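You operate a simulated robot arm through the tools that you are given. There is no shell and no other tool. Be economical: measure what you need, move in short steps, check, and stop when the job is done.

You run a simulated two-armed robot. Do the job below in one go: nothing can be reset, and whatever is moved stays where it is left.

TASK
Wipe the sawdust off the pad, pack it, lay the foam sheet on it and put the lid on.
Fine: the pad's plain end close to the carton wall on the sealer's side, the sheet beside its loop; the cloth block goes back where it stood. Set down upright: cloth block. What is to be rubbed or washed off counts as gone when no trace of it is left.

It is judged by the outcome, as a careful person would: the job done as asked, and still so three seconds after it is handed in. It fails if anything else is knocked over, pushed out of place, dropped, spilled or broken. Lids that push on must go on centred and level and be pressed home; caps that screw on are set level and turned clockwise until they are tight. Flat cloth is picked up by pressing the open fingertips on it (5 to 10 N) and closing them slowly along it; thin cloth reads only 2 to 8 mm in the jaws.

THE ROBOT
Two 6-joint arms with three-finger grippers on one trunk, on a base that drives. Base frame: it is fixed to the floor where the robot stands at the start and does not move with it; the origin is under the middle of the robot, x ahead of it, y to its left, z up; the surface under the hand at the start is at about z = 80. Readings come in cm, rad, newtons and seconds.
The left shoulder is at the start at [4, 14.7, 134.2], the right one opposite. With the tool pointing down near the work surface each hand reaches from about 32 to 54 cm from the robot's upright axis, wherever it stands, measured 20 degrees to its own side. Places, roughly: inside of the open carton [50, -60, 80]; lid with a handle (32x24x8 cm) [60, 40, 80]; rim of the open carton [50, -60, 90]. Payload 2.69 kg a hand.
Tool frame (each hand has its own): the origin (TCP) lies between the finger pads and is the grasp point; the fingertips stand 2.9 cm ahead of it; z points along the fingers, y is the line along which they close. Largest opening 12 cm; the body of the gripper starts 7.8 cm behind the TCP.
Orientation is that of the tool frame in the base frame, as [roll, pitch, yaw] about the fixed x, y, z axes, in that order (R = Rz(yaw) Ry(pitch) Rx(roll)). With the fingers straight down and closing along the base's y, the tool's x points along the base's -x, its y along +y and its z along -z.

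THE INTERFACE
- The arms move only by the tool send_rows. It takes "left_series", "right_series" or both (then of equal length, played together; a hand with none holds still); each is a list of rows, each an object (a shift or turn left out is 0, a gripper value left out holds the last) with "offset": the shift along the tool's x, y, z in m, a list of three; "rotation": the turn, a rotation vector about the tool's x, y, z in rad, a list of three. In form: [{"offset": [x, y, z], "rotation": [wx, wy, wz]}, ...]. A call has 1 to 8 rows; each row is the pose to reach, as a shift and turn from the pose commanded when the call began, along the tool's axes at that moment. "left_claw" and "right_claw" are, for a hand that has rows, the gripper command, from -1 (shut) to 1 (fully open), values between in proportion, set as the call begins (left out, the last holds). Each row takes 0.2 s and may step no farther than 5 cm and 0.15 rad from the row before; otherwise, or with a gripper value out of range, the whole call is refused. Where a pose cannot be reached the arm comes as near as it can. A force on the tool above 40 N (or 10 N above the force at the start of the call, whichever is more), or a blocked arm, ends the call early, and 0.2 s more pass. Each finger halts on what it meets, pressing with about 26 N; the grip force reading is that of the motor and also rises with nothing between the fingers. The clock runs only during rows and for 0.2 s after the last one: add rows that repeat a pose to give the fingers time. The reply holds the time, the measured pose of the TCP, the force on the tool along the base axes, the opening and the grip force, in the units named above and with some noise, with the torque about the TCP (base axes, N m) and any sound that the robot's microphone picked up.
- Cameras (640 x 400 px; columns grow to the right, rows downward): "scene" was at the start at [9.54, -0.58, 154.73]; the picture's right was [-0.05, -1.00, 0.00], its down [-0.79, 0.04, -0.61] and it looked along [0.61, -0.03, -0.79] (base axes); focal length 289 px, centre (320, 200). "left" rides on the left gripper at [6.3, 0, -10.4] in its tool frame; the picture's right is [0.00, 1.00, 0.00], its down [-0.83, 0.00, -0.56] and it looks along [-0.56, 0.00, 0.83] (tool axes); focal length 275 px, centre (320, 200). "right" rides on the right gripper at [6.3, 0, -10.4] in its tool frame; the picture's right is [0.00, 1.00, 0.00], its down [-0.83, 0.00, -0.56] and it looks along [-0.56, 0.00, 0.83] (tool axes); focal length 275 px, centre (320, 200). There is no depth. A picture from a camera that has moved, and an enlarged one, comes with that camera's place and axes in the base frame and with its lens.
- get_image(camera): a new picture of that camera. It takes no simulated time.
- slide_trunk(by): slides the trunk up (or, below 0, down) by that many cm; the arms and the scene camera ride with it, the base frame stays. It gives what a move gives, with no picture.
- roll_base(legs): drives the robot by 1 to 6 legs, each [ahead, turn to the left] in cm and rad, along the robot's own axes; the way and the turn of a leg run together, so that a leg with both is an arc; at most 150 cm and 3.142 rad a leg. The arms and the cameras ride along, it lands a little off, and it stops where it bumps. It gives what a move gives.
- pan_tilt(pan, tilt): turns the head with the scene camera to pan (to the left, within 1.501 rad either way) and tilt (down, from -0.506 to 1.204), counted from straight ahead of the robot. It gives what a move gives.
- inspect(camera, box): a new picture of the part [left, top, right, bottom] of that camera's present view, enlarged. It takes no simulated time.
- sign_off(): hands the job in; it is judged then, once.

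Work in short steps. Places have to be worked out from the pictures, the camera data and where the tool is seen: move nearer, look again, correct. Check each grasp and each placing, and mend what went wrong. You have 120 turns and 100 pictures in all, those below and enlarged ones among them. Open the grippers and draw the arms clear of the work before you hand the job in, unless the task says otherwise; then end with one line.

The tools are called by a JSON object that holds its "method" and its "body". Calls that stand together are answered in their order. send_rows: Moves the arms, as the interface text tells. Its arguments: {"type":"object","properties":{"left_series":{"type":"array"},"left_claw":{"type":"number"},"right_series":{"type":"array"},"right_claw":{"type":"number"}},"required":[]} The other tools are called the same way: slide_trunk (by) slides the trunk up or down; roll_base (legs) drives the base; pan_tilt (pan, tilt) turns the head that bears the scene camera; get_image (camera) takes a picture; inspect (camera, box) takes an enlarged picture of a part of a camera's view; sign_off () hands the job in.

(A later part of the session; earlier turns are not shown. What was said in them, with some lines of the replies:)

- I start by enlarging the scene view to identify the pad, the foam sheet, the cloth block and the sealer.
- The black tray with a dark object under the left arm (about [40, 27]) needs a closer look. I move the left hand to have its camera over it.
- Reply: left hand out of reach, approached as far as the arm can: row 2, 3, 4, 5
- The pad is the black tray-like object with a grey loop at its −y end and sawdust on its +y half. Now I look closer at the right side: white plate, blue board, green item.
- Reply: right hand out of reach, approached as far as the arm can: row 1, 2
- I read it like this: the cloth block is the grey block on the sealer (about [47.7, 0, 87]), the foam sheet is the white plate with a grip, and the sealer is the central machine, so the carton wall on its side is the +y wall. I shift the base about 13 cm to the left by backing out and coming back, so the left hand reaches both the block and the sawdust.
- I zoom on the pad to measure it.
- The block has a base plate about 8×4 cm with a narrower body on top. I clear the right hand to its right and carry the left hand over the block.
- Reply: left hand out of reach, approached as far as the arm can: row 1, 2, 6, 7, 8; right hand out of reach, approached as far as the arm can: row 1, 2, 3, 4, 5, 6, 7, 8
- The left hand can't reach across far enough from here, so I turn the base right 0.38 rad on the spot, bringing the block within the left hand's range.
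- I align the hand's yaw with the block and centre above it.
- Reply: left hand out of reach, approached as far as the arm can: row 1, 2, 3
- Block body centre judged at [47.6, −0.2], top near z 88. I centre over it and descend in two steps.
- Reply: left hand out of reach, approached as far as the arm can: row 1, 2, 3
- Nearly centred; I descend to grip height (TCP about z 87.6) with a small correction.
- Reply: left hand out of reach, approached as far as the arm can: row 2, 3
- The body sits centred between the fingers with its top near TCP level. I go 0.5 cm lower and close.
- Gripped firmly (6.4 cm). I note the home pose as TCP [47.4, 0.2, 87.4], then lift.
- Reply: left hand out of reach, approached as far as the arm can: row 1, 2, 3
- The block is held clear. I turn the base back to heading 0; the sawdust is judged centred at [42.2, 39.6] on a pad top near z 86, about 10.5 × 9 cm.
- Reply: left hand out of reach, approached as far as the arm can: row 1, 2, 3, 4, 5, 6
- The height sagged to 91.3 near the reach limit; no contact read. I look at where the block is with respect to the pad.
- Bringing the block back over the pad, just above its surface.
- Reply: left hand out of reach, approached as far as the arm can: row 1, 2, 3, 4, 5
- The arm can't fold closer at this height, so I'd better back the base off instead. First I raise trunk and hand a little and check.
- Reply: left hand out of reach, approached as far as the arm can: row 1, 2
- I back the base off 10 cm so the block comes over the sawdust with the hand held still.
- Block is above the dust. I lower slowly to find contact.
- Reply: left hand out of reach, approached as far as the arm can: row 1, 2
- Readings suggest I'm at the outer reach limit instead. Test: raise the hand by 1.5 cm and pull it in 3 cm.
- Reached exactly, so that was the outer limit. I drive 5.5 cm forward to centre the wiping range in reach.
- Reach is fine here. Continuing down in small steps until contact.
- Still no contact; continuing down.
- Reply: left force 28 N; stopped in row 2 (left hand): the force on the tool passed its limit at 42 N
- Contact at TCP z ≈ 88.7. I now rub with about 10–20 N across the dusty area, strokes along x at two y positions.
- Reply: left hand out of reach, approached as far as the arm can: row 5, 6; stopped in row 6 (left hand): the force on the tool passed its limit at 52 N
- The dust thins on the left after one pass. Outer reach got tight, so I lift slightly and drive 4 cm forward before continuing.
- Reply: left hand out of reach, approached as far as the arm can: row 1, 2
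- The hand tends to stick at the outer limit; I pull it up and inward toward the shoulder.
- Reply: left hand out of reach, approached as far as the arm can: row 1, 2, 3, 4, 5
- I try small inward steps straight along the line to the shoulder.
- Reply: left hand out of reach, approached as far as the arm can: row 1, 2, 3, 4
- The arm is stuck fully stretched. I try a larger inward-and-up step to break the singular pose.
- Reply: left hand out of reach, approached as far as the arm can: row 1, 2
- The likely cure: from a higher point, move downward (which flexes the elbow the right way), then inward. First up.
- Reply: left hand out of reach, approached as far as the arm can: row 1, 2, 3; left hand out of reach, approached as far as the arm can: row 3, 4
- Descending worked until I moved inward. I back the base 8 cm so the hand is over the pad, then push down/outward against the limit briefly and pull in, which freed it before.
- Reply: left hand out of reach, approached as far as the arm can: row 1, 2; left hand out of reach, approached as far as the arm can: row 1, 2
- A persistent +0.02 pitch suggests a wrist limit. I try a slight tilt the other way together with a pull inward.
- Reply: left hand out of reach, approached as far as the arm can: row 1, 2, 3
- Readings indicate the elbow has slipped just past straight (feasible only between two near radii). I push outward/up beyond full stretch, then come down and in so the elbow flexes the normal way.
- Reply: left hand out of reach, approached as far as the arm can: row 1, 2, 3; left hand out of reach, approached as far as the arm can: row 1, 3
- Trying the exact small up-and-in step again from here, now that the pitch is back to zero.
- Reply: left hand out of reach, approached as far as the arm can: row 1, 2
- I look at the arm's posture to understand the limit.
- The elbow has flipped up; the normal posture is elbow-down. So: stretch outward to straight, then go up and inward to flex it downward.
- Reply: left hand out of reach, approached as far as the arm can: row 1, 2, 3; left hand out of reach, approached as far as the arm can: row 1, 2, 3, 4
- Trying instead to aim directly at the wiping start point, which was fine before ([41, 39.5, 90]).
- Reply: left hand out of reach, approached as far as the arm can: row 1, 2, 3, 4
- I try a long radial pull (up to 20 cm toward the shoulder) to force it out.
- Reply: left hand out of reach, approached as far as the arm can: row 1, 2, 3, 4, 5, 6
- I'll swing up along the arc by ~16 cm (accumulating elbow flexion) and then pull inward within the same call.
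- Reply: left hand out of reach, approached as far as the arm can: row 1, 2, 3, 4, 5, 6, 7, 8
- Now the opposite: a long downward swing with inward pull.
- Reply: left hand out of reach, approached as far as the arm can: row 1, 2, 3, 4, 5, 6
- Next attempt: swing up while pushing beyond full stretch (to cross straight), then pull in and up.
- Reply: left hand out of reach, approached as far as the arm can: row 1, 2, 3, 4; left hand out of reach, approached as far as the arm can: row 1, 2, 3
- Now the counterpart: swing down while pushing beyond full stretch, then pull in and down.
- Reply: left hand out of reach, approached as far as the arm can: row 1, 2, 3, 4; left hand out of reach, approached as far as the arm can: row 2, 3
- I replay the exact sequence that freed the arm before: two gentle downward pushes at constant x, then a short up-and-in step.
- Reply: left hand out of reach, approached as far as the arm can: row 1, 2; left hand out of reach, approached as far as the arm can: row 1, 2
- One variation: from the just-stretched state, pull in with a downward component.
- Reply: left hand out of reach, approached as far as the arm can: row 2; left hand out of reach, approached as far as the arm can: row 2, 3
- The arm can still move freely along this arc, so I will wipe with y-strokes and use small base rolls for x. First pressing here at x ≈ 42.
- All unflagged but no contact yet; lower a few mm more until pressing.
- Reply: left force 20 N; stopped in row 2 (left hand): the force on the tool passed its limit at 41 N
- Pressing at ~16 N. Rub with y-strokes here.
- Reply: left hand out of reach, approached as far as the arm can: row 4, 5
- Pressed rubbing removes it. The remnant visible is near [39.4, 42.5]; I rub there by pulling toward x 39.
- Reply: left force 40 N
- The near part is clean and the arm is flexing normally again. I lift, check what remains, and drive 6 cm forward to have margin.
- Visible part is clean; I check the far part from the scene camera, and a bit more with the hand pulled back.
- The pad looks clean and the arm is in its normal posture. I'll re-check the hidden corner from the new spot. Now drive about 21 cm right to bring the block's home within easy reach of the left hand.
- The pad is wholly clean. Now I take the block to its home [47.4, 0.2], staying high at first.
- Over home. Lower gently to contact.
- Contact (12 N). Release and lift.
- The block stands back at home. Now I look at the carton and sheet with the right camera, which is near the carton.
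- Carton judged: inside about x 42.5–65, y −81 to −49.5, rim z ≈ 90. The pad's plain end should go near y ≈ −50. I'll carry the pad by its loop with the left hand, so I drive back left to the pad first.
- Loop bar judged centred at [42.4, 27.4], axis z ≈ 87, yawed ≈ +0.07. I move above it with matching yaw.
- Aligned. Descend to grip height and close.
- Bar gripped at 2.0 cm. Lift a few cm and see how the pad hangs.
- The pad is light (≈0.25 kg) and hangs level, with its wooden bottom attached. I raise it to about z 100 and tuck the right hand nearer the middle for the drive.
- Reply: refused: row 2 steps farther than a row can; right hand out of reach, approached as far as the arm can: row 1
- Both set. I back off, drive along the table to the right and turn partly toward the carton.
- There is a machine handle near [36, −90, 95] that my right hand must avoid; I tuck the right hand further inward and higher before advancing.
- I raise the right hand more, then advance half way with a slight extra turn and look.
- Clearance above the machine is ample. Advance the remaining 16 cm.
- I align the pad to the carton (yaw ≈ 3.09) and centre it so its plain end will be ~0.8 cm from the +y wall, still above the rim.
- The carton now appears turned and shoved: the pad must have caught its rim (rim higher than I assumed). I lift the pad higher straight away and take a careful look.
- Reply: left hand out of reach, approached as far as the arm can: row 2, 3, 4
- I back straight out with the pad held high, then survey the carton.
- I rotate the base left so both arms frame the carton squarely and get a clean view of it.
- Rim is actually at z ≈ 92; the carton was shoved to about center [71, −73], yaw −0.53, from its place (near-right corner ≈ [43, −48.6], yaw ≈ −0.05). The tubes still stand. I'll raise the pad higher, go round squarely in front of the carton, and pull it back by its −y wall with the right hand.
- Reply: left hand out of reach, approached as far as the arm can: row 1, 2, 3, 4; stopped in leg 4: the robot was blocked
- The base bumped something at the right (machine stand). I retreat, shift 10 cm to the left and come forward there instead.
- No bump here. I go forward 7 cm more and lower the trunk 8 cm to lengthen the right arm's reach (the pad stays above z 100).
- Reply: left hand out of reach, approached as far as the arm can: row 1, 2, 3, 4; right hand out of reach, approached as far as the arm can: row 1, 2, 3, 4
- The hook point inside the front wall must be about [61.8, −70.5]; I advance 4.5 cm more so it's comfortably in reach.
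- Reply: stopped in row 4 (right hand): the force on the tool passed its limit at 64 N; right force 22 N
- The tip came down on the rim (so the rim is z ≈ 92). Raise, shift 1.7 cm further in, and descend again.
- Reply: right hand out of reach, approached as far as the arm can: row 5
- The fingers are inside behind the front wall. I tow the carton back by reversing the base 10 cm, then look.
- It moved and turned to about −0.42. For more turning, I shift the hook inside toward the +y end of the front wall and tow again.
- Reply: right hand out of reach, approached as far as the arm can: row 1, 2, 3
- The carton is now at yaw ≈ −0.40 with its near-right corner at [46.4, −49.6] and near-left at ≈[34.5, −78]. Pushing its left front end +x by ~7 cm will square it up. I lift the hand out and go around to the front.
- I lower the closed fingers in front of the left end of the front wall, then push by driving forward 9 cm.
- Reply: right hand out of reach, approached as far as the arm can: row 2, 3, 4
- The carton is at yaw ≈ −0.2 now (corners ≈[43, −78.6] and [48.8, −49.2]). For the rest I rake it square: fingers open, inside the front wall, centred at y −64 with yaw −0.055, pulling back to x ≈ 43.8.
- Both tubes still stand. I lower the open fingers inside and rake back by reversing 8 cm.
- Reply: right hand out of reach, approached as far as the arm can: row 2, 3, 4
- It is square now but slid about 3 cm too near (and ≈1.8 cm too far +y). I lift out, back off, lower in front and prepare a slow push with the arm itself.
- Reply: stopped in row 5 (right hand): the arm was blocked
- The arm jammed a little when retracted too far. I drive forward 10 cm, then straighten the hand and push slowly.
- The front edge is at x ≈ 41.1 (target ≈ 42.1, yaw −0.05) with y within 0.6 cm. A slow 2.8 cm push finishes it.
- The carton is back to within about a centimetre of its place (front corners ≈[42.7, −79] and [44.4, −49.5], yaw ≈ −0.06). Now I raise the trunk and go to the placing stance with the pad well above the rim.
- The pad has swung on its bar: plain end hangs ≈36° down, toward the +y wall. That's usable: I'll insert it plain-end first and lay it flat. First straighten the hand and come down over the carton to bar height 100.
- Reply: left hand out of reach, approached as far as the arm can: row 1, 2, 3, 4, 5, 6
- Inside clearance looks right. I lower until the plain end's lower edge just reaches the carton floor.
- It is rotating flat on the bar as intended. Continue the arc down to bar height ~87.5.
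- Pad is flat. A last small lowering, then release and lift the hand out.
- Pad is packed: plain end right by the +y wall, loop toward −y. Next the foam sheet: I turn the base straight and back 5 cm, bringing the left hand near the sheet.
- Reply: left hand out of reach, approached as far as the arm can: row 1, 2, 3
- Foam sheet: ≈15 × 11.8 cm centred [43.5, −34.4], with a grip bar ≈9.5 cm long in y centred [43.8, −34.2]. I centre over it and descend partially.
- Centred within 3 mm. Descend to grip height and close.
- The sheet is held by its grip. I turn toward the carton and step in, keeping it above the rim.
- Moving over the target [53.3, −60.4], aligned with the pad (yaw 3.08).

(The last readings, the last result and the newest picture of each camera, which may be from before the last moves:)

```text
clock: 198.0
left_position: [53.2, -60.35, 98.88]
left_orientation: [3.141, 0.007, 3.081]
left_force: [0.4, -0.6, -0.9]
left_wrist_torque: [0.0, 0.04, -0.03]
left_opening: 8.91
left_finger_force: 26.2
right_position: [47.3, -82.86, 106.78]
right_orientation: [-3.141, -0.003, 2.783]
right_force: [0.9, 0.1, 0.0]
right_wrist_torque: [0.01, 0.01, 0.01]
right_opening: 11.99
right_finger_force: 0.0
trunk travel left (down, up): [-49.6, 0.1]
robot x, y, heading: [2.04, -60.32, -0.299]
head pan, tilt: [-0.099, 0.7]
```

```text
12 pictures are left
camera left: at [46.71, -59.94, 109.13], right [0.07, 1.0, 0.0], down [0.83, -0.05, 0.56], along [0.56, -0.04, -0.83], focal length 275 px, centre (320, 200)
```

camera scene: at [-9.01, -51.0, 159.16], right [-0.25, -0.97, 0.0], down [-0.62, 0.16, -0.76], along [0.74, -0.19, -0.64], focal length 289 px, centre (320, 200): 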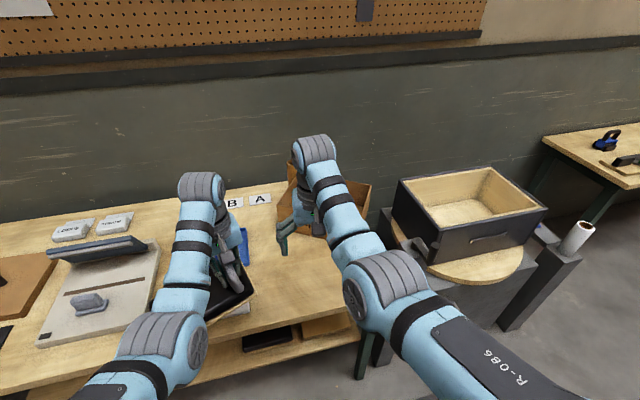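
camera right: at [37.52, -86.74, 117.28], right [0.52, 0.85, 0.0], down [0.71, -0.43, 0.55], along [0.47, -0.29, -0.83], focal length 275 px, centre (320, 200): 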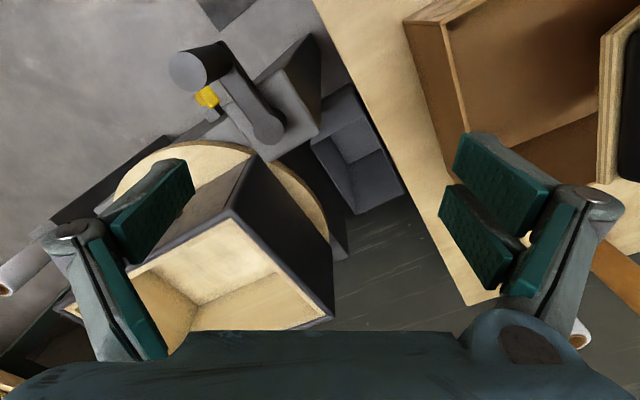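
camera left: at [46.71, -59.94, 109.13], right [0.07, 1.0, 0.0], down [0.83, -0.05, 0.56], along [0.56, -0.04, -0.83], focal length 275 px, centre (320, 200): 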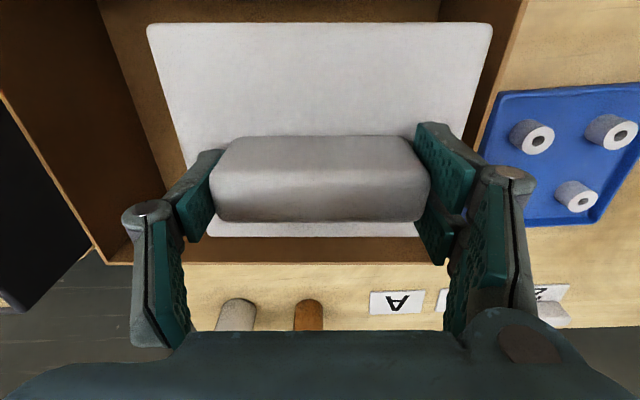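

Geometry is consistent. Lower into the carton and feel for contact near TCP z ≈ 89.

{"method": "send_rows", "body": {"left_series": [{"offset": [0, 0, 0.03]}, {"offset": [0, 0, 0.06]}, {"offset": [0, 0, 0.08]}, {"offset": [0, 0, 0.088]}]}}

{"method": "send_rows", "body": {"left_series": [{"offset": [0, 0, 0.003]}, {"offset": [0, 0, 0.006]}, {"offset": [0, 0, 0.009]}]}}

{"method": "get_image", "body": {"camera": "left"}}

```text
clock: 199.0
left_position: [53.11, -60.36, 90.17]
left_orientation: [-3.14, 0.008, 3.08]
left_force: [0.3, 0.1, -0.3]
left_wrist_torque: [0.03, -0.04, 0.01]
left_opening: 8.88
left_finger_force: 25.8
right_position: [47.35, -82.79, 106.88]
right_orientation: [-3.14, -0.003, 2.785]
right_force: [-0.6, -0.4, 0.1]
right_wrist_torque: [0.03, 0.0, 0.01]
right_opening: 11.98
right_finger_force: 0.0
trunk travel left (down, up): [-49.6, 0.1]
robot x, y, heading: [1.57, -60.32, -0.297]
head pan, tilt: [-0.099, 0.7]
```

```text
clock: 199.8
left_position: [53.1, -60.21, 89.26]
left_orientation: [-3.141, 0.008, 3.079]
left_force: [-0.2, -1.0, 1.3]
left_wrist_torque: [0.16, 0.08, -0.03]
left_opening: 8.9
left_finger_force: 25.7
right_position: [47.28, -82.7, 106.86]
right_orientation: [-3.14, -0.001, 2.785]
right_force: [-0.9, 0.5, -0.1]
right_wrist_torque: [0.01, 0.01, 0.03]
right_opening: 11.99
right_finger_force: 0.0
trunk travel left (down, up): [-49.6, 0.1]
robot x, y, heading: [1.84, -60.31, -0.301]
head pan, tilt: [-0.099, 0.7]
```

```text
11 pictures are left
camera left: at [46.69, -59.9, 99.52], right [0.07, 1.0, 0.0], down [0.82, -0.06, 0.56], along [0.56, -0.04, -0.83], focal length 275 px, centre (320, 200)
```

left: 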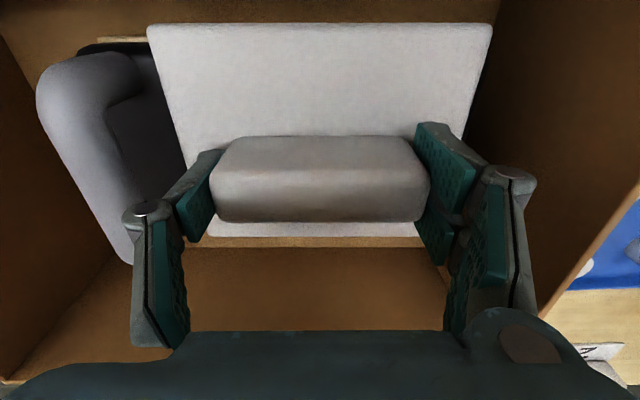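

Contact; the sheet lies on the pad beside the loop. Release and lift away.

{"method": "send_rows", "body": {"left_series": [{"offset": [0, 0, 0.001]}, {"offset": [0, 0, 0.001]}, {"offset": [0, 0, 0.001]}], "left_claw": 0.85}}

{"method": "send_rows", "body": {"left_series": [{"offset": [0, 0, -0.03]}, {"offset": [0, 0, -0.07]}, {"offset": [-0.005, 0, -0.11]}, {"offset": [-0.01, 0, -0.15]}]}}

{"method": "get_image", "body": {"camera": "left"}}

```text
clock: 200.6
left_position: [53.13, -60.11, 89.09]
left_orientation: [-3.141, 0.009, 3.078]
left_force: [0.2, 0.2, -0.4]
left_wrist_torque: [-0.01, 0.01, -0.01]
left_opening: 11.08
left_finger_force: 0.0
right_position: [47.24, -82.75, 106.8]
right_orientation: [-3.14, -0.005, 2.785]
right_force: [0.8, -0.6, -0.3]
right_wrist_torque: [-0.01, -0.04, 0.01]
right_opening: 12.02
right_finger_force: 0.0
trunk travel left (down, up): [-49.6, 0.1]
robot x, y, heading: [1.62, -60.49, -0.298]
head pan, tilt: [-0.099, 0.7]
```

```text
clock: 201.6
left_position: [53.9, -60.43, 104.27]
left_orientation: [-3.142, 0.007, 3.081]
left_force: [1.0, -0.5, 0.1]
left_wrist_torque: [0.0, 0.0, 0.02]
left_opening: 11.14
left_finger_force: 0.0
right_position: [47.26, -82.73, 106.8]
right_orientation: [-3.14, -0.003, 2.782]
right_force: [0.4, -0.2, -0.8]
right_wrist_torque: [-0.01, 0.01, -0.03]
right_opening: 11.99
right_finger_force: 0.1
trunk travel left (down, up): [-49.6, 0.1]
robot x, y, heading: [0.92, -60.56, -0.301]
head pan, tilt: [-0.099, 0.7]
```

```text
10 pictures are left
camera left: at [47.43, -59.99, 114.48], right [0.07, 1.0, 0.0], down [0.83, -0.05, 0.56], along [0.56, -0.04, -0.83], focal length 275 px, centre (320, 200)
```

left: 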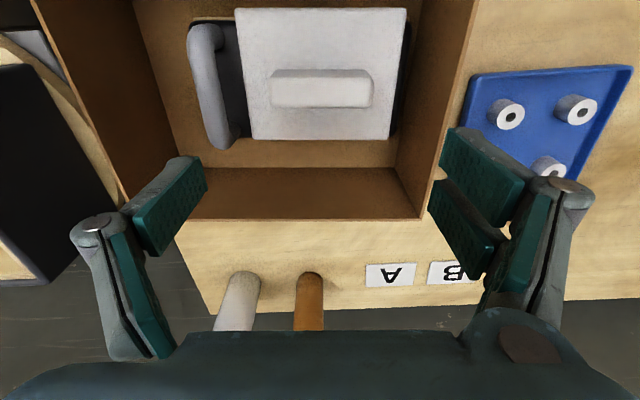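

Sheet lies flat on the pad beside the loop. Now the lid: I drive around to the left, to stand before it.

{"method": "roll_base", "body": {"legs": [[0, 0.3], [-23, 0], [0, 1.571], [80.5, 0], [0, -1.571], [26, 0]]}}

{"method": "get_image", "body": {"camera": "left"}}

```text
clock: 217.2
left_position: [54.59, 36.36, 104.35]
left_orientation: [-3.14, 0.01, -2.891]
left_force: [-0.9, 0.3, 0.8]
left_wrist_torque: [-0.02, -0.05, -0.01]
left_opening: 11.08
left_finger_force: 0.1
right_position: [55.45, 13.11, 107.07]
right_orientation: [-3.139, 0.0, 3.098]
right_force: [-0.7, -0.6, 0.1]
right_wrist_torque: [0.01, -0.04, 0.02]
right_opening: 12.0
right_finger_force: 0.1
trunk travel left (down, up): [-49.6, 0.1]
robot x, y, heading: [5.3, 20.51, 0.013]
head pan, tilt: [-0.099, 0.7]
```

```text
9 pictures are left
camera left: at [48.43, 34.82, 114.59], right [-0.24, 0.97, 0.0], down [0.8, 0.2, 0.57], along [0.55, 0.14, -0.82], focal length 275 px, centre (320, 200)
```

left: 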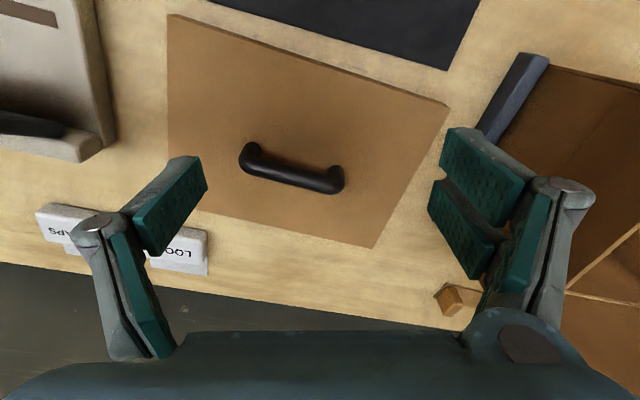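

Lid handle bar judged centred at [63.8, 35.5], axis z ≈ 87, along y. I turn the left gripper to grip across it and raise the right hand for the coming trunk lowering.

{"method": "send_rows", "body": {"left_series": [{"offset": [0, 0, 0], "rotation": [0, 0, 0.145]}, {"offset": [0, 0, 0], "rotation": [0, 0, 0.29]}, {"offset": [0, 0, 0], "rotation": [0, 0, 0.435]}, {"offset": [0, 0, 0], "rotation": [0, 0, 0.58]}, {"offset": [0, 0, 0], "rotation": [0, 0, 0.725]}, {"offset": [0, 0, 0], "rotation": [0, 0, 0.87]}, {"offset": [0, 0, 0], "rotation": [0, 0, 1.015]}, {"offset": [0, 0, 0], "rotation": [0, 0, 1.16]}], "right_series": [{"offset": [0, 0, -0.01]}, {"offset": [0, 0, -0.02]}, {"offset": [0, 0, -0.03]}, {"offset": [0, 0, -0.045]}, {"offset": [0, 0, -0.06]}, {"offset": [0, 0, -0.075]}, {"offset": [0, 0, -0.09]}, {"offset": [0, 0, -0.1]}]}}

{"method": "send_rows", "body": {"left_series": [{"offset": [0, 0, 0], "rotation": [0, 0, 0.145]}, {"offset": [0, 0, 0], "rotation": [0, 0, 0.29]}, {"offset": [0, 0, 0], "rotation": [0, 0, 0.435]}, {"offset": [0, 0, 0], "rotation": [0, 0, 0.58]}, {"offset": [0, 0, 0], "rotation": [0, 0, 0.63]}]}}

{"method": "roll_base", "body": {"legs": [[4, 0]]}}

{"method": "slide_trunk", "body": {"by": -10}}

{"method": "get_image", "body": {"camera": "left"}}

```text
clock: 219.1
left_position: [55.18, 36.33, 104.03]
left_orientation: [3.136, 0.004, 2.231]
left_force: [-1.1, 1.1, -0.7]
left_wrist_torque: [-0.03, 0.01, -0.01]
left_opening: 11.1
left_finger_force: 0.1
right_position: [59.05, 14.19, 115.91]
right_orientation: [-3.14, -0.003, 3.097]
right_force: [-0.3, 0.0, 0.1]
right_wrist_torque: [0.01, 0.0, 0.01]
right_opening: 11.99
right_finger_force: 0.0
right hand out of reach, approached as far as the arm can: row 2, 3, 4, 5, 6, 7, 8
trunk travel left (down, up): [-49.6, 0.1]
robot x, y, heading: [5.63, 20.59, 0.013]
head pan, tilt: [-0.099, 0.7]
```

```text
clock: 220.2
left_position: [54.99, 36.29, 104.1]
left_orientation: [3.134, -0.003, 1.601]
left_force: [-0.2, -1.3, 0.0]
left_wrist_torque: [0.05, -0.03, -0.02]
left_opening: 11.09
left_finger_force: 0.0
right_position: [59.04, 14.1, 115.81]
right_orientation: [-3.139, -0.004, 3.097]
right_force: [-0.3, 0.7, -0.9]
right_wrist_torque: [0.02, -0.02, 0.02]
right_opening: 12.01
right_finger_force: 0.2
trunk travel left (down, up): [-49.6, 0.1]
robot x, y, heading: [5.18, 20.28, 0.023]
head pan, tilt: [-0.099, 0.7]
```

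```text
clock: 221.1
left_position: [58.42, 36.45, 104.5]
left_orientation: [3.125, 0.0, 1.604]
left_force: [1.0, 0.6, -0.1]
left_wrist_torque: [0.03, 0.05, 0.02]
left_opening: 11.09
left_finger_force: 0.1
right_position: [62.47, 14.27, 116.26]
right_orientation: [3.141, 0.002, 3.099]
right_force: [-0.6, 0.4, -1.6]
right_wrist_torque: [-0.03, 0.03, 0.04]
right_opening: 12.0
right_finger_force: 0.1
trunk travel left (down, up): [-49.6, 0.1]
robot x, y, heading: [9.57, 20.41, 0.012]
head pan, tilt: [-0.099, 0.7]
```

```text
clock: 222.5
left_position: [58.84, 36.38, 94.34]
left_orientation: [3.13, -0.001, 1.604]
left_force: [0.4, 0.6, -0.4]
left_wrist_torque: [0.01, 0.02, 0.01]
left_opening: 11.09
left_finger_force: 0.0
right_position: [62.99, 14.25, 106.18]
right_orientation: [-3.14, -0.001, 3.101]
right_force: [-0.4, -0.1, -0.1]
right_wrist_torque: [0.04, -0.01, 0.01]
right_opening: 12.02
right_finger_force: 0.1
trunk travel left (down, up): [-39.6, 10.1]
robot x, y, heading: [9.92, 20.47, 0.014]
head pan, tilt: [-0.099, 0.7]
```

```text
8 pictures are left
camera left: at [58.52, 42.75, 104.65], right [1.0, 0.03, 0.01], down [0.02, -0.83, 0.56], along [0.03, -0.55, -0.83], focal length 275 px, centre (320, 200)
```

left: 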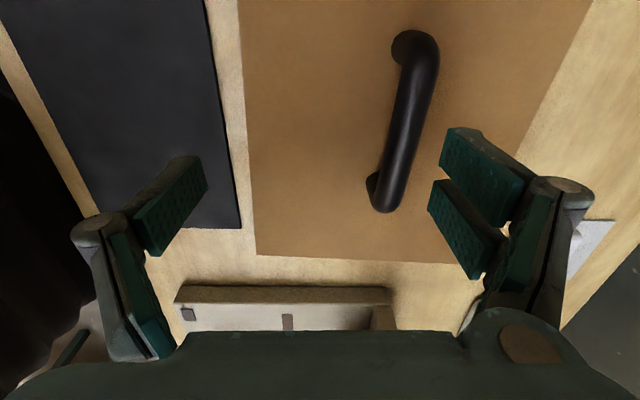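

Refined: bar centre ≈ [65.2, 35.8], z ≈ 85, lid yaw ≈ −0.03. I go 3 cm forward, centre over it and lower the trunk 4 cm.

{"method": "roll_base", "body": {"legs": [[3, 0]]}}

{"method": "send_rows", "body": {"left_series": [{"offset": [-0.003, 0.017, 0], "rotation": [0, 0, 0.03]}, {"offset": [-0.0066, 0.034, 0], "rotation": [0, 0, 0.06]}, {"offset": [-0.0066, 0.034, 0], "rotation": [0, 0, 0.06]}]}}

{"method": "slide_trunk", "body": {"by": -4}}

{"method": "get_image", "body": {"camera": "left"}}

```text
clock: 223.3
left_position: [61.26, 36.51, 94.7]
left_orientation: [3.125, 0.001, 1.604]
left_force: [0.1, -0.2, 0.2]
left_wrist_torque: [0.01, -0.11, -0.01]
left_opening: 11.09
left_finger_force: 0.1
right_position: [65.11, 14.26, 106.46]
right_orientation: [-3.141, 0.007, 3.1]
right_force: [-1.8, 0.5, 0.4]
right_wrist_torque: [-0.01, -0.07, 0.0]
right_opening: 12.01
right_finger_force: 0.0
trunk travel left (down, up): [-39.6, 10.1]
robot x, y, heading: [12.72, 20.29, 0.018]
head pan, tilt: [-0.099, 0.7]
```

```text
clock: 224.1
left_position: [65.11, 35.83, 94.37]
left_orientation: [3.13, -0.001, 1.543]
left_force: [0.0, 0.3, 0.1]
left_wrist_torque: [-0.03, 0.02, 0.02]
left_opening: 11.09
left_finger_force: 0.0
right_position: [65.78, 14.26, 106.02]
right_orientation: [-3.141, 0.002, 3.102]
right_force: [-0.3, -0.2, -0.4]
right_wrist_torque: [0.0, -0.01, -0.01]
right_opening: 12.0
right_finger_force: 0.0
trunk travel left (down, up): [-39.6, 10.1]
robot x, y, heading: [12.77, 20.29, 0.017]
head pan, tilt: [-0.099, 0.7]
```

```text
clock: 224.9
left_position: [65.32, 35.89, 90.34]
left_orientation: [3.131, -0.001, 1.544]
left_force: [0.3, 0.4, 0.2]
left_wrist_torque: [0.01, 0.03, 0.01]
left_opening: 11.11
left_finger_force: 0.0
right_position: [65.96, 14.32, 102.04]
right_orientation: [3.141, -0.001, 3.101]
right_force: [0.3, -0.2, 0.4]
right_wrist_torque: [0.04, -0.03, -0.01]
right_opening: 12.02
right_finger_force: 0.0
trunk travel left (down, up): [-35.6, 14.1]
robot x, y, heading: [12.11, 20.71, 0.012]
head pan, tilt: [-0.099, 0.7]
```

```text
7 pictures are left
camera left: at [65.35, 42.24, 100.65], right [1.0, -0.03, 0.01], down [-0.03, -0.83, 0.55], along [-0.01, -0.55, -0.83], focal length 275 px, centre (320, 200)
```

left: 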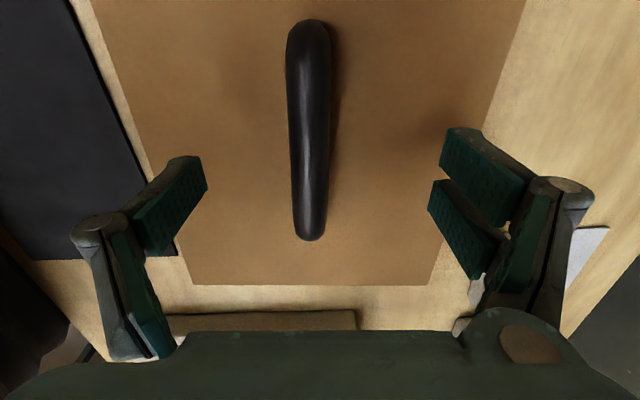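

Aligned; bar is 6 mm toward −x. Descend to z ≈ 85.8 and close.

{"method": "send_rows", "body": {"left_series": [{"offset": [-0.002, -0.006, 0.02]}, {"offset": [-0.003, -0.006, 0.035]}, {"offset": [-0.003, -0.006, 0.043]}, {"offset": [-0.003, -0.006, 0.045]}]}}

{"method": "send_rows", "body": {"left_series": [{"offset": [0, 0, 0]}, {"offset": [0, 0, 0]}, {"offset": [0, 0, 0]}, {"offset": [0, 0, 0]}, {"offset": [0, 0, 0]}], "left_claw": -1}}

{"method": "send_rows", "body": {"left_series": [{"offset": [0, 0, -0.02]}, {"offset": [0, 0, -0.05]}, {"offset": [0, 0, -0.08]}]}}

{"method": "get_image", "body": {"camera": "left"}}

```text
clock: 225.9
left_position: [64.72, 35.64, 85.84]
left_orientation: [3.132, -0.002, 1.544]
left_force: [-0.1, -0.1, 0.0]
left_wrist_torque: [-0.03, -0.03, 0.0]
left_opening: 11.11
left_finger_force: 0.0
right_position: [65.97, 14.27, 101.95]
right_orientation: [-3.142, 0.001, 3.099]
right_force: [0.6, -0.8, -0.9]
right_wrist_torque: [-0.01, -0.01, -0.01]
right_opening: 12.01
right_finger_force: 0.0
trunk travel left (down, up): [-35.6, 14.1]
robot x, y, heading: [12.2, 20.2, 0.012]
head pan, tilt: [-0.099, 0.7]
```

```text
clock: 227.1
left_position: [64.65, 35.69, 85.91]
left_orientation: [3.131, -0.002, 1.545]
left_force: [0.0, 0.7, -0.3]
left_wrist_torque: [0.01, 0.02, -0.08]
left_opening: 1.97
left_finger_force: 26.3
right_position: [65.88, 14.25, 101.95]
right_orientation: [3.141, 0.001, 3.102]
right_force: [0.2, -0.2, -0.1]
right_wrist_torque: [0.02, 0.01, -0.03]
right_opening: 12.01
right_finger_force: 0.0
trunk travel left (down, up): [-35.6, 14.1]
robot x, y, heading: [12.55, 20.74, 0.017]
head pan, tilt: [-0.099, 0.7]
```

```text
clock: 227.9
left_position: [64.69, 35.63, 93.71]
left_orientation: [3.131, 0.0, 1.544]
left_force: [0.2, 0.7, -1.3]
left_wrist_torque: [-0.03, -0.03, -0.04]
left_opening: 1.99
left_finger_force: 25.7
right_position: [65.84, 14.29, 102.03]
right_orientation: [-3.141, -0.001, 3.099]
right_force: [0.0, 0.5, -0.9]
right_wrist_torque: [0.0, 0.03, -0.02]
right_opening: 11.99
right_finger_force: 0.2
trunk travel left (down, up): [-35.6, 14.1]
robot x, y, heading: [12.75, 20.4, 0.016]
head pan, tilt: [-0.099, 0.7]
```

```text
6 pictures are left
camera left: at [64.67, 41.91, 104.13], right [1.0, -0.03, 0.01], down [-0.03, -0.83, 0.55], along [-0.01, -0.55, -0.83], focal length 275 px, centre (320, 200)
```

left: 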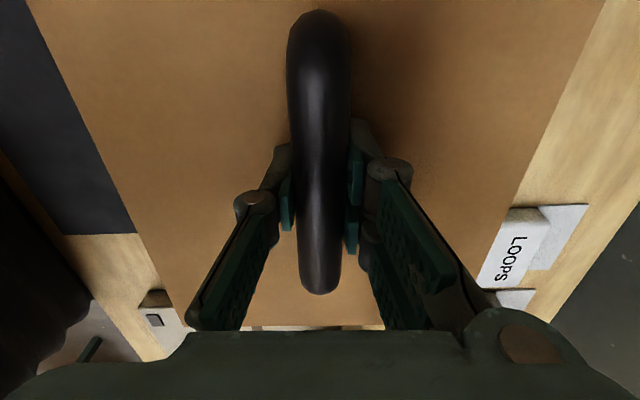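

The lid is held level and centred (≈1.3 N). I move the right hand outward to keep clear of the lid, raise the trunk fully and drive round to in front of the carton.

{"method": "send_rows", "body": {"right_series": [{"offset": [0.01, -0.04, 0]}, {"offset": [0.02, -0.08, 0]}, {"offset": [0.02, -0.12, 0]}, {"offset": [0.02, -0.14, 0]}]}}

{"method": "slide_trunk", "body": {"by": 14}}

{"method": "roll_base", "body": {"legs": [[-45, 0], [0, -1.585], [78.5, 0], [0, 1.571], [22, 0]]}}

{"method": "get_image", "body": {"camera": "right"}}

```text
clock: 228.9
left_position: [64.74, 35.57, 93.78]
left_orientation: [3.131, -0.002, 1.542]
left_force: [0.3, 0.2, -0.8]
left_wrist_torque: [0.01, -0.02, 0.01]
left_opening: 1.98
left_finger_force: 26.2
right_position: [68.04, 0.78, 100.89]
right_orientation: [-3.141, -0.003, 3.101]
right_force: [-0.9, -0.3, 0.2]
right_wrist_torque: [-0.02, 0.02, -0.01]
right_opening: 11.98
right_finger_force: 0.1
right hand out of reach, approached as far as the arm can: row 1, 2, 3, 4
trunk travel left (down, up): [-35.6, 14.1]
robot x, y, heading: [12.38, 20.46, 0.019]
head pan, tilt: [-0.099, 0.7]
```

```text
clock: 230.6
left_position: [64.55, 35.75, 107.73]
left_orientation: [3.132, -0.001, 1.542]
left_force: [0.0, 0.2, -1.5]
left_wrist_torque: [-0.02, 0.0, -0.02]
left_opening: 1.96
left_finger_force: 25.5
right_position: [68.11, 0.89, 114.99]
right_orientation: [-3.141, -0.002, 3.098]
right_force: [-0.5, 0.3, 0.9]
right_wrist_torque: [-0.01, 0.02, -0.02]
right_opening: 11.97
right_finger_force: 0.1
trunk travel left (down, up): [-49.6, 0.1]
robot x, y, heading: [12.64, 20.17, 0.017]
head pan, tilt: [-0.099, 0.7]
```

```text
clock: 246.1
left_position: [39.55, -51.63, 107.95]
left_orientation: [3.128, -0.002, 1.451]
left_force: [-0.6, 0.4, -1.3]
left_wrist_torque: [0.0, -0.02, 0.01]
left_opening: 1.97
left_finger_force: 25.8
right_position: [39.73, -86.52, 115.2]
right_orientation: [-3.14, 0.003, 3.007]
right_force: [-0.5, -0.1, 0.2]
right_wrist_torque: [-0.01, -0.06, 0.03]
right_opening: 12.0
right_finger_force: 0.0
trunk travel left (down, up): [-49.6, 0.1]
robot x, y, heading: [-13.21, -62.01, -0.072]
head pan, tilt: [-0.099, 0.7]
```

```text
5 pictures are left
camera right: at [33.59, -85.86, 125.65], right [0.13, 0.99, 0.0], down [0.82, -0.11, 0.56], along [0.55, -0.07, -0.83], focal length 275 px, centre (320, 200)
```

right: 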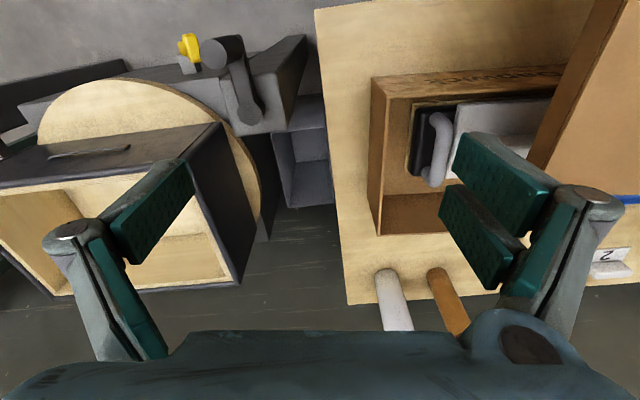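

Carton rim centre refined to ≈[54.1, −64.75], yaw −0.055. I move into the placing stance with the lid high.

{"method": "roll_base", "body": {"legs": [[0, 0.2], [15.3, 0], [0, -0.48]]}}

{"method": "send_rows", "body": {"left_series": [{"offset": [0, 0, 0], "rotation": [0, 0, -0.1]}, {"offset": [0, 0, 0], "rotation": [0, 0, -0.2]}, {"offset": [0, 0, 0], "rotation": [0, 0, -0.3]}, {"offset": [0, 0, 0.01], "rotation": [0, 0, -0.345]}]}}

```text
clock: 249.6
left_position: [56.06, -64.46, 107.77]
left_orientation: [3.132, 0.0, 1.178]
left_force: [-0.1, 0.2, -0.8]
left_wrist_torque: [-0.02, 0.0, 0.0]
left_opening: 2.0
left_finger_force: 25.7
right_position: [46.65, -98.2, 114.94]
right_orientation: [-3.139, -0.001, 2.733]
right_force: [-0.2, 0.3, 0.6]
right_wrist_torque: [0.02, 0.0, -0.01]
right_opening: 11.99
right_finger_force: 0.1
trunk travel left (down, up): [-49.6, 0.1]
robot x, y, heading: [1.94, -60.2, -0.357]
head pan, tilt: [-0.099, 0.7]
```

```text
clock: 250.6
left_position: [56.12, -64.68, 106.77]
left_orientation: [3.132, 0.003, 1.523]
left_force: [1.0, 1.1, -1.8]
left_wrist_torque: [-0.01, -0.03, 0.02]
left_opening: 1.99
left_finger_force: 26.1
right_position: [46.81, -98.34, 114.98]
right_orientation: [-3.141, 0.0, 2.732]
right_force: [0.4, -0.6, -1.0]
right_wrist_torque: [0.02, -0.01, -0.01]
right_opening: 12.01
right_finger_force: 0.0
trunk travel left (down, up): [-49.6, 0.1]
robot x, y, heading: [2.03, -59.69, -0.353]
head pan, tilt: [-0.099, 0.7]
```

Move over the carton centre and lower to just above the rim, then check overhang.

{"method": "send_rows", "body": {"left_series": [{"offset": [-0.001, -0.01, 0.02], "rotation": [0.009, 0, 0.005]}, {"offset": [-0.002, -0.02, 0.045], "rotation": [0.009, 0, 0.007]}, {"offset": [-0.002, -0.02, 0.065], "rotation": [0.009, 0, 0.007]}, {"offset": [-0.002, -0.02, 0.075], "rotation": [0.009, 0, 0.007]}]}}

{"method": "get_image", "body": {"camera": "right"}}

{"method": "pan_tilt", "body": {"pan": 0.25, "tilt": 0.9}}

{"method": "inspect", "body": {"camera": "scene", "box": [200, 80, 460, 280]}}

```text
clock: 251.6
left_position: [54.17, -64.64, 99.17]
left_orientation: [3.14, 0.004, 1.515]
left_force: [0.2, -0.4, -1.0]
left_wrist_torque: [-0.03, 0.01, 0.0]
left_opening: 1.99
left_finger_force: 26.0
right_position: [46.77, -98.45, 114.83]
right_orientation: [-3.14, -0.001, 2.733]
right_force: [0.3, -0.3, 0.0]
right_wrist_torque: [0.02, 0.02, 0.0]
right_opening: 12.01
right_finger_force: 0.1
trunk travel left (down, up): [-49.6, 0.1]
robot x, y, heading: [2.0, -59.8, -0.351]
head pan, tilt: [-0.099, 0.7]
```

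```text
4 pictures are left
camera right: at [41.05, -95.94, 125.42], right [0.39, 0.92, 0.0], down [0.77, -0.33, 0.55], along [0.51, -0.22, -0.83], focal length 275 px, centre (320, 200)
```

right: 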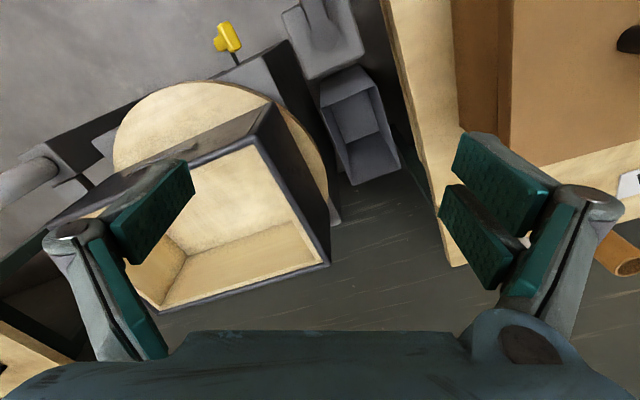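

```text
clock: 252.5
left_position: [54.07, -64.71, 99.21]
left_orientation: [3.141, 0.002, 1.516]
left_force: [0.3, -0.4, -1.2]
left_wrist_torque: [-0.01, 0.0, 0.02]
left_opening: 1.99
left_finger_force: 25.9
right_position: [46.81, -98.46, 114.87]
right_orientation: [-3.141, -0.002, 2.733]
right_force: [0.2, 0.0, -0.7]
right_wrist_torque: [0.02, 0.05, -0.01]
right_opening: 12.0
right_finger_force: 0.1
trunk travel left (down, up): [-49.6, 0.1]
robot x, y, heading: [1.73, -60.54, -0.352]
head pan, tilt: [0.25, 0.901]
```

```text
2.00 times, centred on (330, 180) of scene
camera zoom: at [11.39, -61.78, 157.55], right [-0.1, -0.99, 0.0], down [-0.78, 0.08, -0.62], along [0.62, -0.06, -0.78], focal length 578 px, centre (300, 240)
```

zoom: 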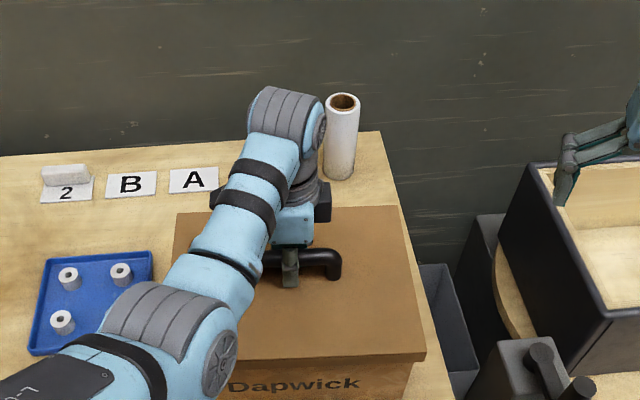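

Overhang looks even (≈1.2 cm). I lower slowly onto the rim, watching force.

{"method": "send_rows", "body": {"left_series": [{"offset": [0, 0, 0.005]}, {"offset": [0, 0, 0.01]}, {"offset": [0, 0, 0.014]}]}}

{"method": "send_rows", "body": {"left_series": [{"offset": [0, 0, 0.003]}, {"offset": [0, 0, 0.006]}, {"offset": [0, 0, 0.009]}]}}

```text
clock: 253.3
left_position: [54.11, -64.79, 97.75]
left_orientation: [3.139, 0.002, 1.516]
left_force: [0.2, 1.2, -0.9]
left_wrist_torque: [0.19, -0.12, 0.02]
left_opening: 1.95
left_finger_force: 26.2
right_position: [46.68, -98.26, 115.05]
right_orientation: [3.141, -0.001, 2.736]
right_force: [0.4, -0.3, 0.1]
right_wrist_torque: [0.02, -0.01, 0.02]
right_opening: 11.99
right_finger_force: 0.2
trunk travel left (down, up): [-49.6, 0.1]
robot x, y, heading: [1.83, -60.24, -0.351]
head pan, tilt: [0.25, 0.901]
```

```text
clock: 254.1
left_position: [54.08, -64.71, 96.94]
left_orientation: [3.141, 0.002, 1.514]
left_force: [-0.1, -0.1, -2.7]
left_wrist_torque: [0.0, 0.01, -0.05]
left_opening: 1.97
left_finger_force: 26.0
right_position: [46.8, -98.36, 114.88]
right_orientation: [-3.141, -0.002, 2.732]
right_force: [-0.6, 0.1, 1.4]
right_wrist_torque: [0.0, -0.01, 0.05]
right_opening: 12.0
right_finger_force: 0.1
trunk travel left (down, up): [-49.6, 0.1]
robot x, y, heading: [1.88, -60.0, -0.352]
head pan, tilt: [0.25, 0.901]
```

The skirt seems to have slipped over the rim (now below 92 without force). Continue down.

{"method": "send_rows", "body": {"left_series": [{"offset": [0, 0, 0.004]}, {"offset": [0, 0, 0.008]}, {"offset": [0, 0, 0.012]}]}}

{"method": "send_rows", "body": {"left_series": [{"offset": [0, 0, 0.004]}, {"offset": [0, 0, 0.008]}, {"offset": [0, 0, 0.012]}]}}

```text
clock: 254.9
left_position: [54.09, -64.75, 95.68]
left_orientation: [3.139, 0.001, 1.515]
left_force: [0.3, 0.5, -0.2]
left_wrist_torque: [0.22, 0.08, -0.08]
left_opening: 1.98
left_finger_force: 26.6
right_position: [46.72, -98.34, 114.85]
right_orientation: [3.141, -0.001, 2.734]
right_force: [0.1, -0.5, 0.3]
right_wrist_torque: [0.01, -0.01, 0.0]
right_opening: 12.0
right_finger_force: 0.0
trunk travel left (down, up): [-49.6, 0.1]
robot x, y, heading: [1.99, -60.42, -0.356]
head pan, tilt: [0.25, 0.901]
```

```text
clock: 255.6
left_position: [54.01, -64.79, 95.16]
left_orientation: [3.135, 0.005, 1.514]
left_force: [-4.7, 2.5, 11.5]
left_wrist_torque: [0.18, 0.21, -0.17]
left_opening: 1.96
left_finger_force: 26.2
right_position: [46.55, -98.31, 115.09]
right_orientation: [-3.141, 0.001, 2.733]
right_force: [1.6, 0.8, -0.3]
right_wrist_torque: [0.01, 0.01, 0.0]
right_opening: 12.03
right_finger_force: 0.1
trunk travel left (down, up): [-49.6, 0.1]
robot x, y, heading: [1.85, -60.11, -0.35]
head pan, tilt: [0.25, 0.901]
stopped in row 3 (left hand): the force on the tool passed its limit at 46 N (the readings are from after the stop); the commanded pose is now the measured one
```

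Firm stop at 46 N with the skirt ≈2.7 cm over the rim, which looks like home. One more press to confirm, then a look.

{"method": "send_rows", "body": {"left_series": [{"offset": [0, 0, 0.001]}, {"offset": [0, 0, 0.003]}, {"offset": [0, 0, 0.005]}]}}

{"method": "inspect", "body": {"camera": "scene", "box": [240, 150, 440, 300]}}

```text
clock: 256.3
left_position: [54.32, -64.83, 95.1]
left_orientation: [3.124, 0.006, 1.517]
left_force: [-10.4, 3.8, 25.7]
left_wrist_torque: [0.27, 0.38, -0.01]
left_opening: 1.93
left_finger_force: 25.7
right_position: [46.44, -98.24, 115.09]
right_orientation: [3.141, 0.003, 2.733]
right_force: [-0.2, 0.3, -0.3]
right_wrist_torque: [0.01, 0.04, -0.02]
right_opening: 12.0
right_finger_force: 0.1
trunk travel left (down, up): [-49.6, 0.1]
robot x, y, heading: [1.55, -60.01, -0.346]
head pan, tilt: [0.25, 0.901]
stopped in row 3 (left hand): the force on the tool passed its limit at 44 N (the readings are from after the stop); the commanded pose is now the measured one
```

```text
2.67 times, centred on (340, 225) of scene
camera zoom: at [10.85, -61.69, 157.58], right [-0.1, -0.99, 0.0], down [-0.78, 0.08, -0.62], along [0.62, -0.06, -0.78], focal length 771 px, centre (267, 133)
```

zoom: 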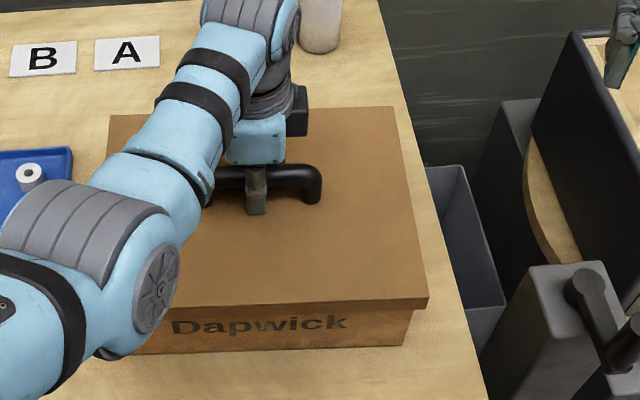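

The lid is on, level and seated. Release the handle, lift the hand clear and back off.

{"method": "send_rows", "body": {"left_series": [{"offset": [0, 0, -0.002]}, {"offset": [0, 0, -0.002]}, {"offset": [0, 0, -0.002]}, {"offset": [0, 0, -0.002]}], "left_claw": 0.0}}

{"method": "send_rows", "body": {"left_series": [{"offset": [0, 0, -0.03]}, {"offset": [0, 0, -0.06]}, {"offset": [0, 0, -0.09]}, {"offset": [0, 0, -0.11]}], "left_claw": 0.2}}

{"method": "roll_base", "body": {"legs": [[-28, 0]]}}

{"method": "get_image", "body": {"camera": "scene"}}

```text
clock: 257.3
left_position: [54.45, -64.71, 94.99]
left_orientation: [3.131, 0.004, 1.516]
left_force: [0.2, -0.1, 5.0]
left_wrist_torque: [0.02, -0.01, 0.01]
left_opening: 6.05
left_finger_force: 0.1
right_position: [46.61, -98.23, 114.97]
right_orientation: [-3.141, -0.002, 2.733]
right_force: [-1.0, -0.5, -0.4]
right_wrist_torque: [-0.01, 0.03, 0.0]
right_opening: 12.0
right_finger_force: 0.2
trunk travel left (down, up): [-49.6, 0.1]
robot x, y, heading: [1.56, -59.89, -0.352]
head pan, tilt: [0.25, 0.901]
```

```text
clock: 258.3
left_position: [54.37, -64.85, 106.09]
left_orientation: [3.132, 0.004, 1.517]
left_force: [-0.2, 0.1, -0.2]
left_wrist_torque: [-0.02, 0.02, 0.0]
left_opening: 7.2
left_finger_force: 0.2
right_position: [46.74, -98.34, 114.94]
right_orientation: [3.141, -0.001, 2.734]
right_force: [0.0, -0.2, 0.1]
right_wrist_torque: [0.01, -0.01, 0.0]
right_opening: 12.03
right_finger_force: 0.0
trunk travel left (down, up): [-49.6, 0.1]
robot x, y, heading: [1.95, -60.3, -0.349]
head pan, tilt: [0.25, 0.901]
```

```text
clock: 260.3
left_position: [28.34, -54.98, 105.84]
left_orientation: [3.135, 0.003, 1.52]
left_force: [-0.2, -0.7, -0.4]
left_wrist_torque: [0.0, 0.0, -0.02]
left_opening: 7.19
left_finger_force: 0.2
right_position: [20.65, -88.65, 114.76]
right_orientation: [-3.141, -0.005, 2.737]
right_force: [0.8, -0.5, 0.0]
right_wrist_torque: [0.01, 0.04, 0.02]
right_opening: 12.01
right_finger_force: 0.0
trunk travel left (down, up): [-49.6, 0.1]
robot x, y, heading: [-24.57, -50.26, -0.349]
head pan, tilt: [0.25, 0.901]
```

```text
1 pictures are left
camera scene: at [-14.61, -52.31, 157.52], right [-0.1, -1.0, 0.0], down [-0.78, 0.08, -0.62], along [0.62, -0.06, -0.79], focal length 289 px, centre (320, 200)
```

scene: 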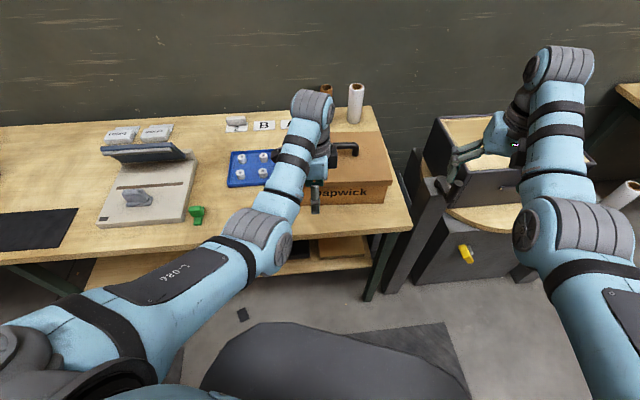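

The closed carton stands on the table, the cloth block is back on the sealer, both tubes are standing, and both grippers are open and clear. I hand the job in.

{"method": "sign_off", "body": {}}

```text
The job is handed in.
```

The job is handed in: the pad is wiped clean and packed with its plain end against the sealer-side wall. The foam sheet lies beside its loop, the lid is pressed home, and the cloth block stands back in its place; along the way the pad knocked the carton aside, and I pushed it back to about 1 cm from where it had stood.
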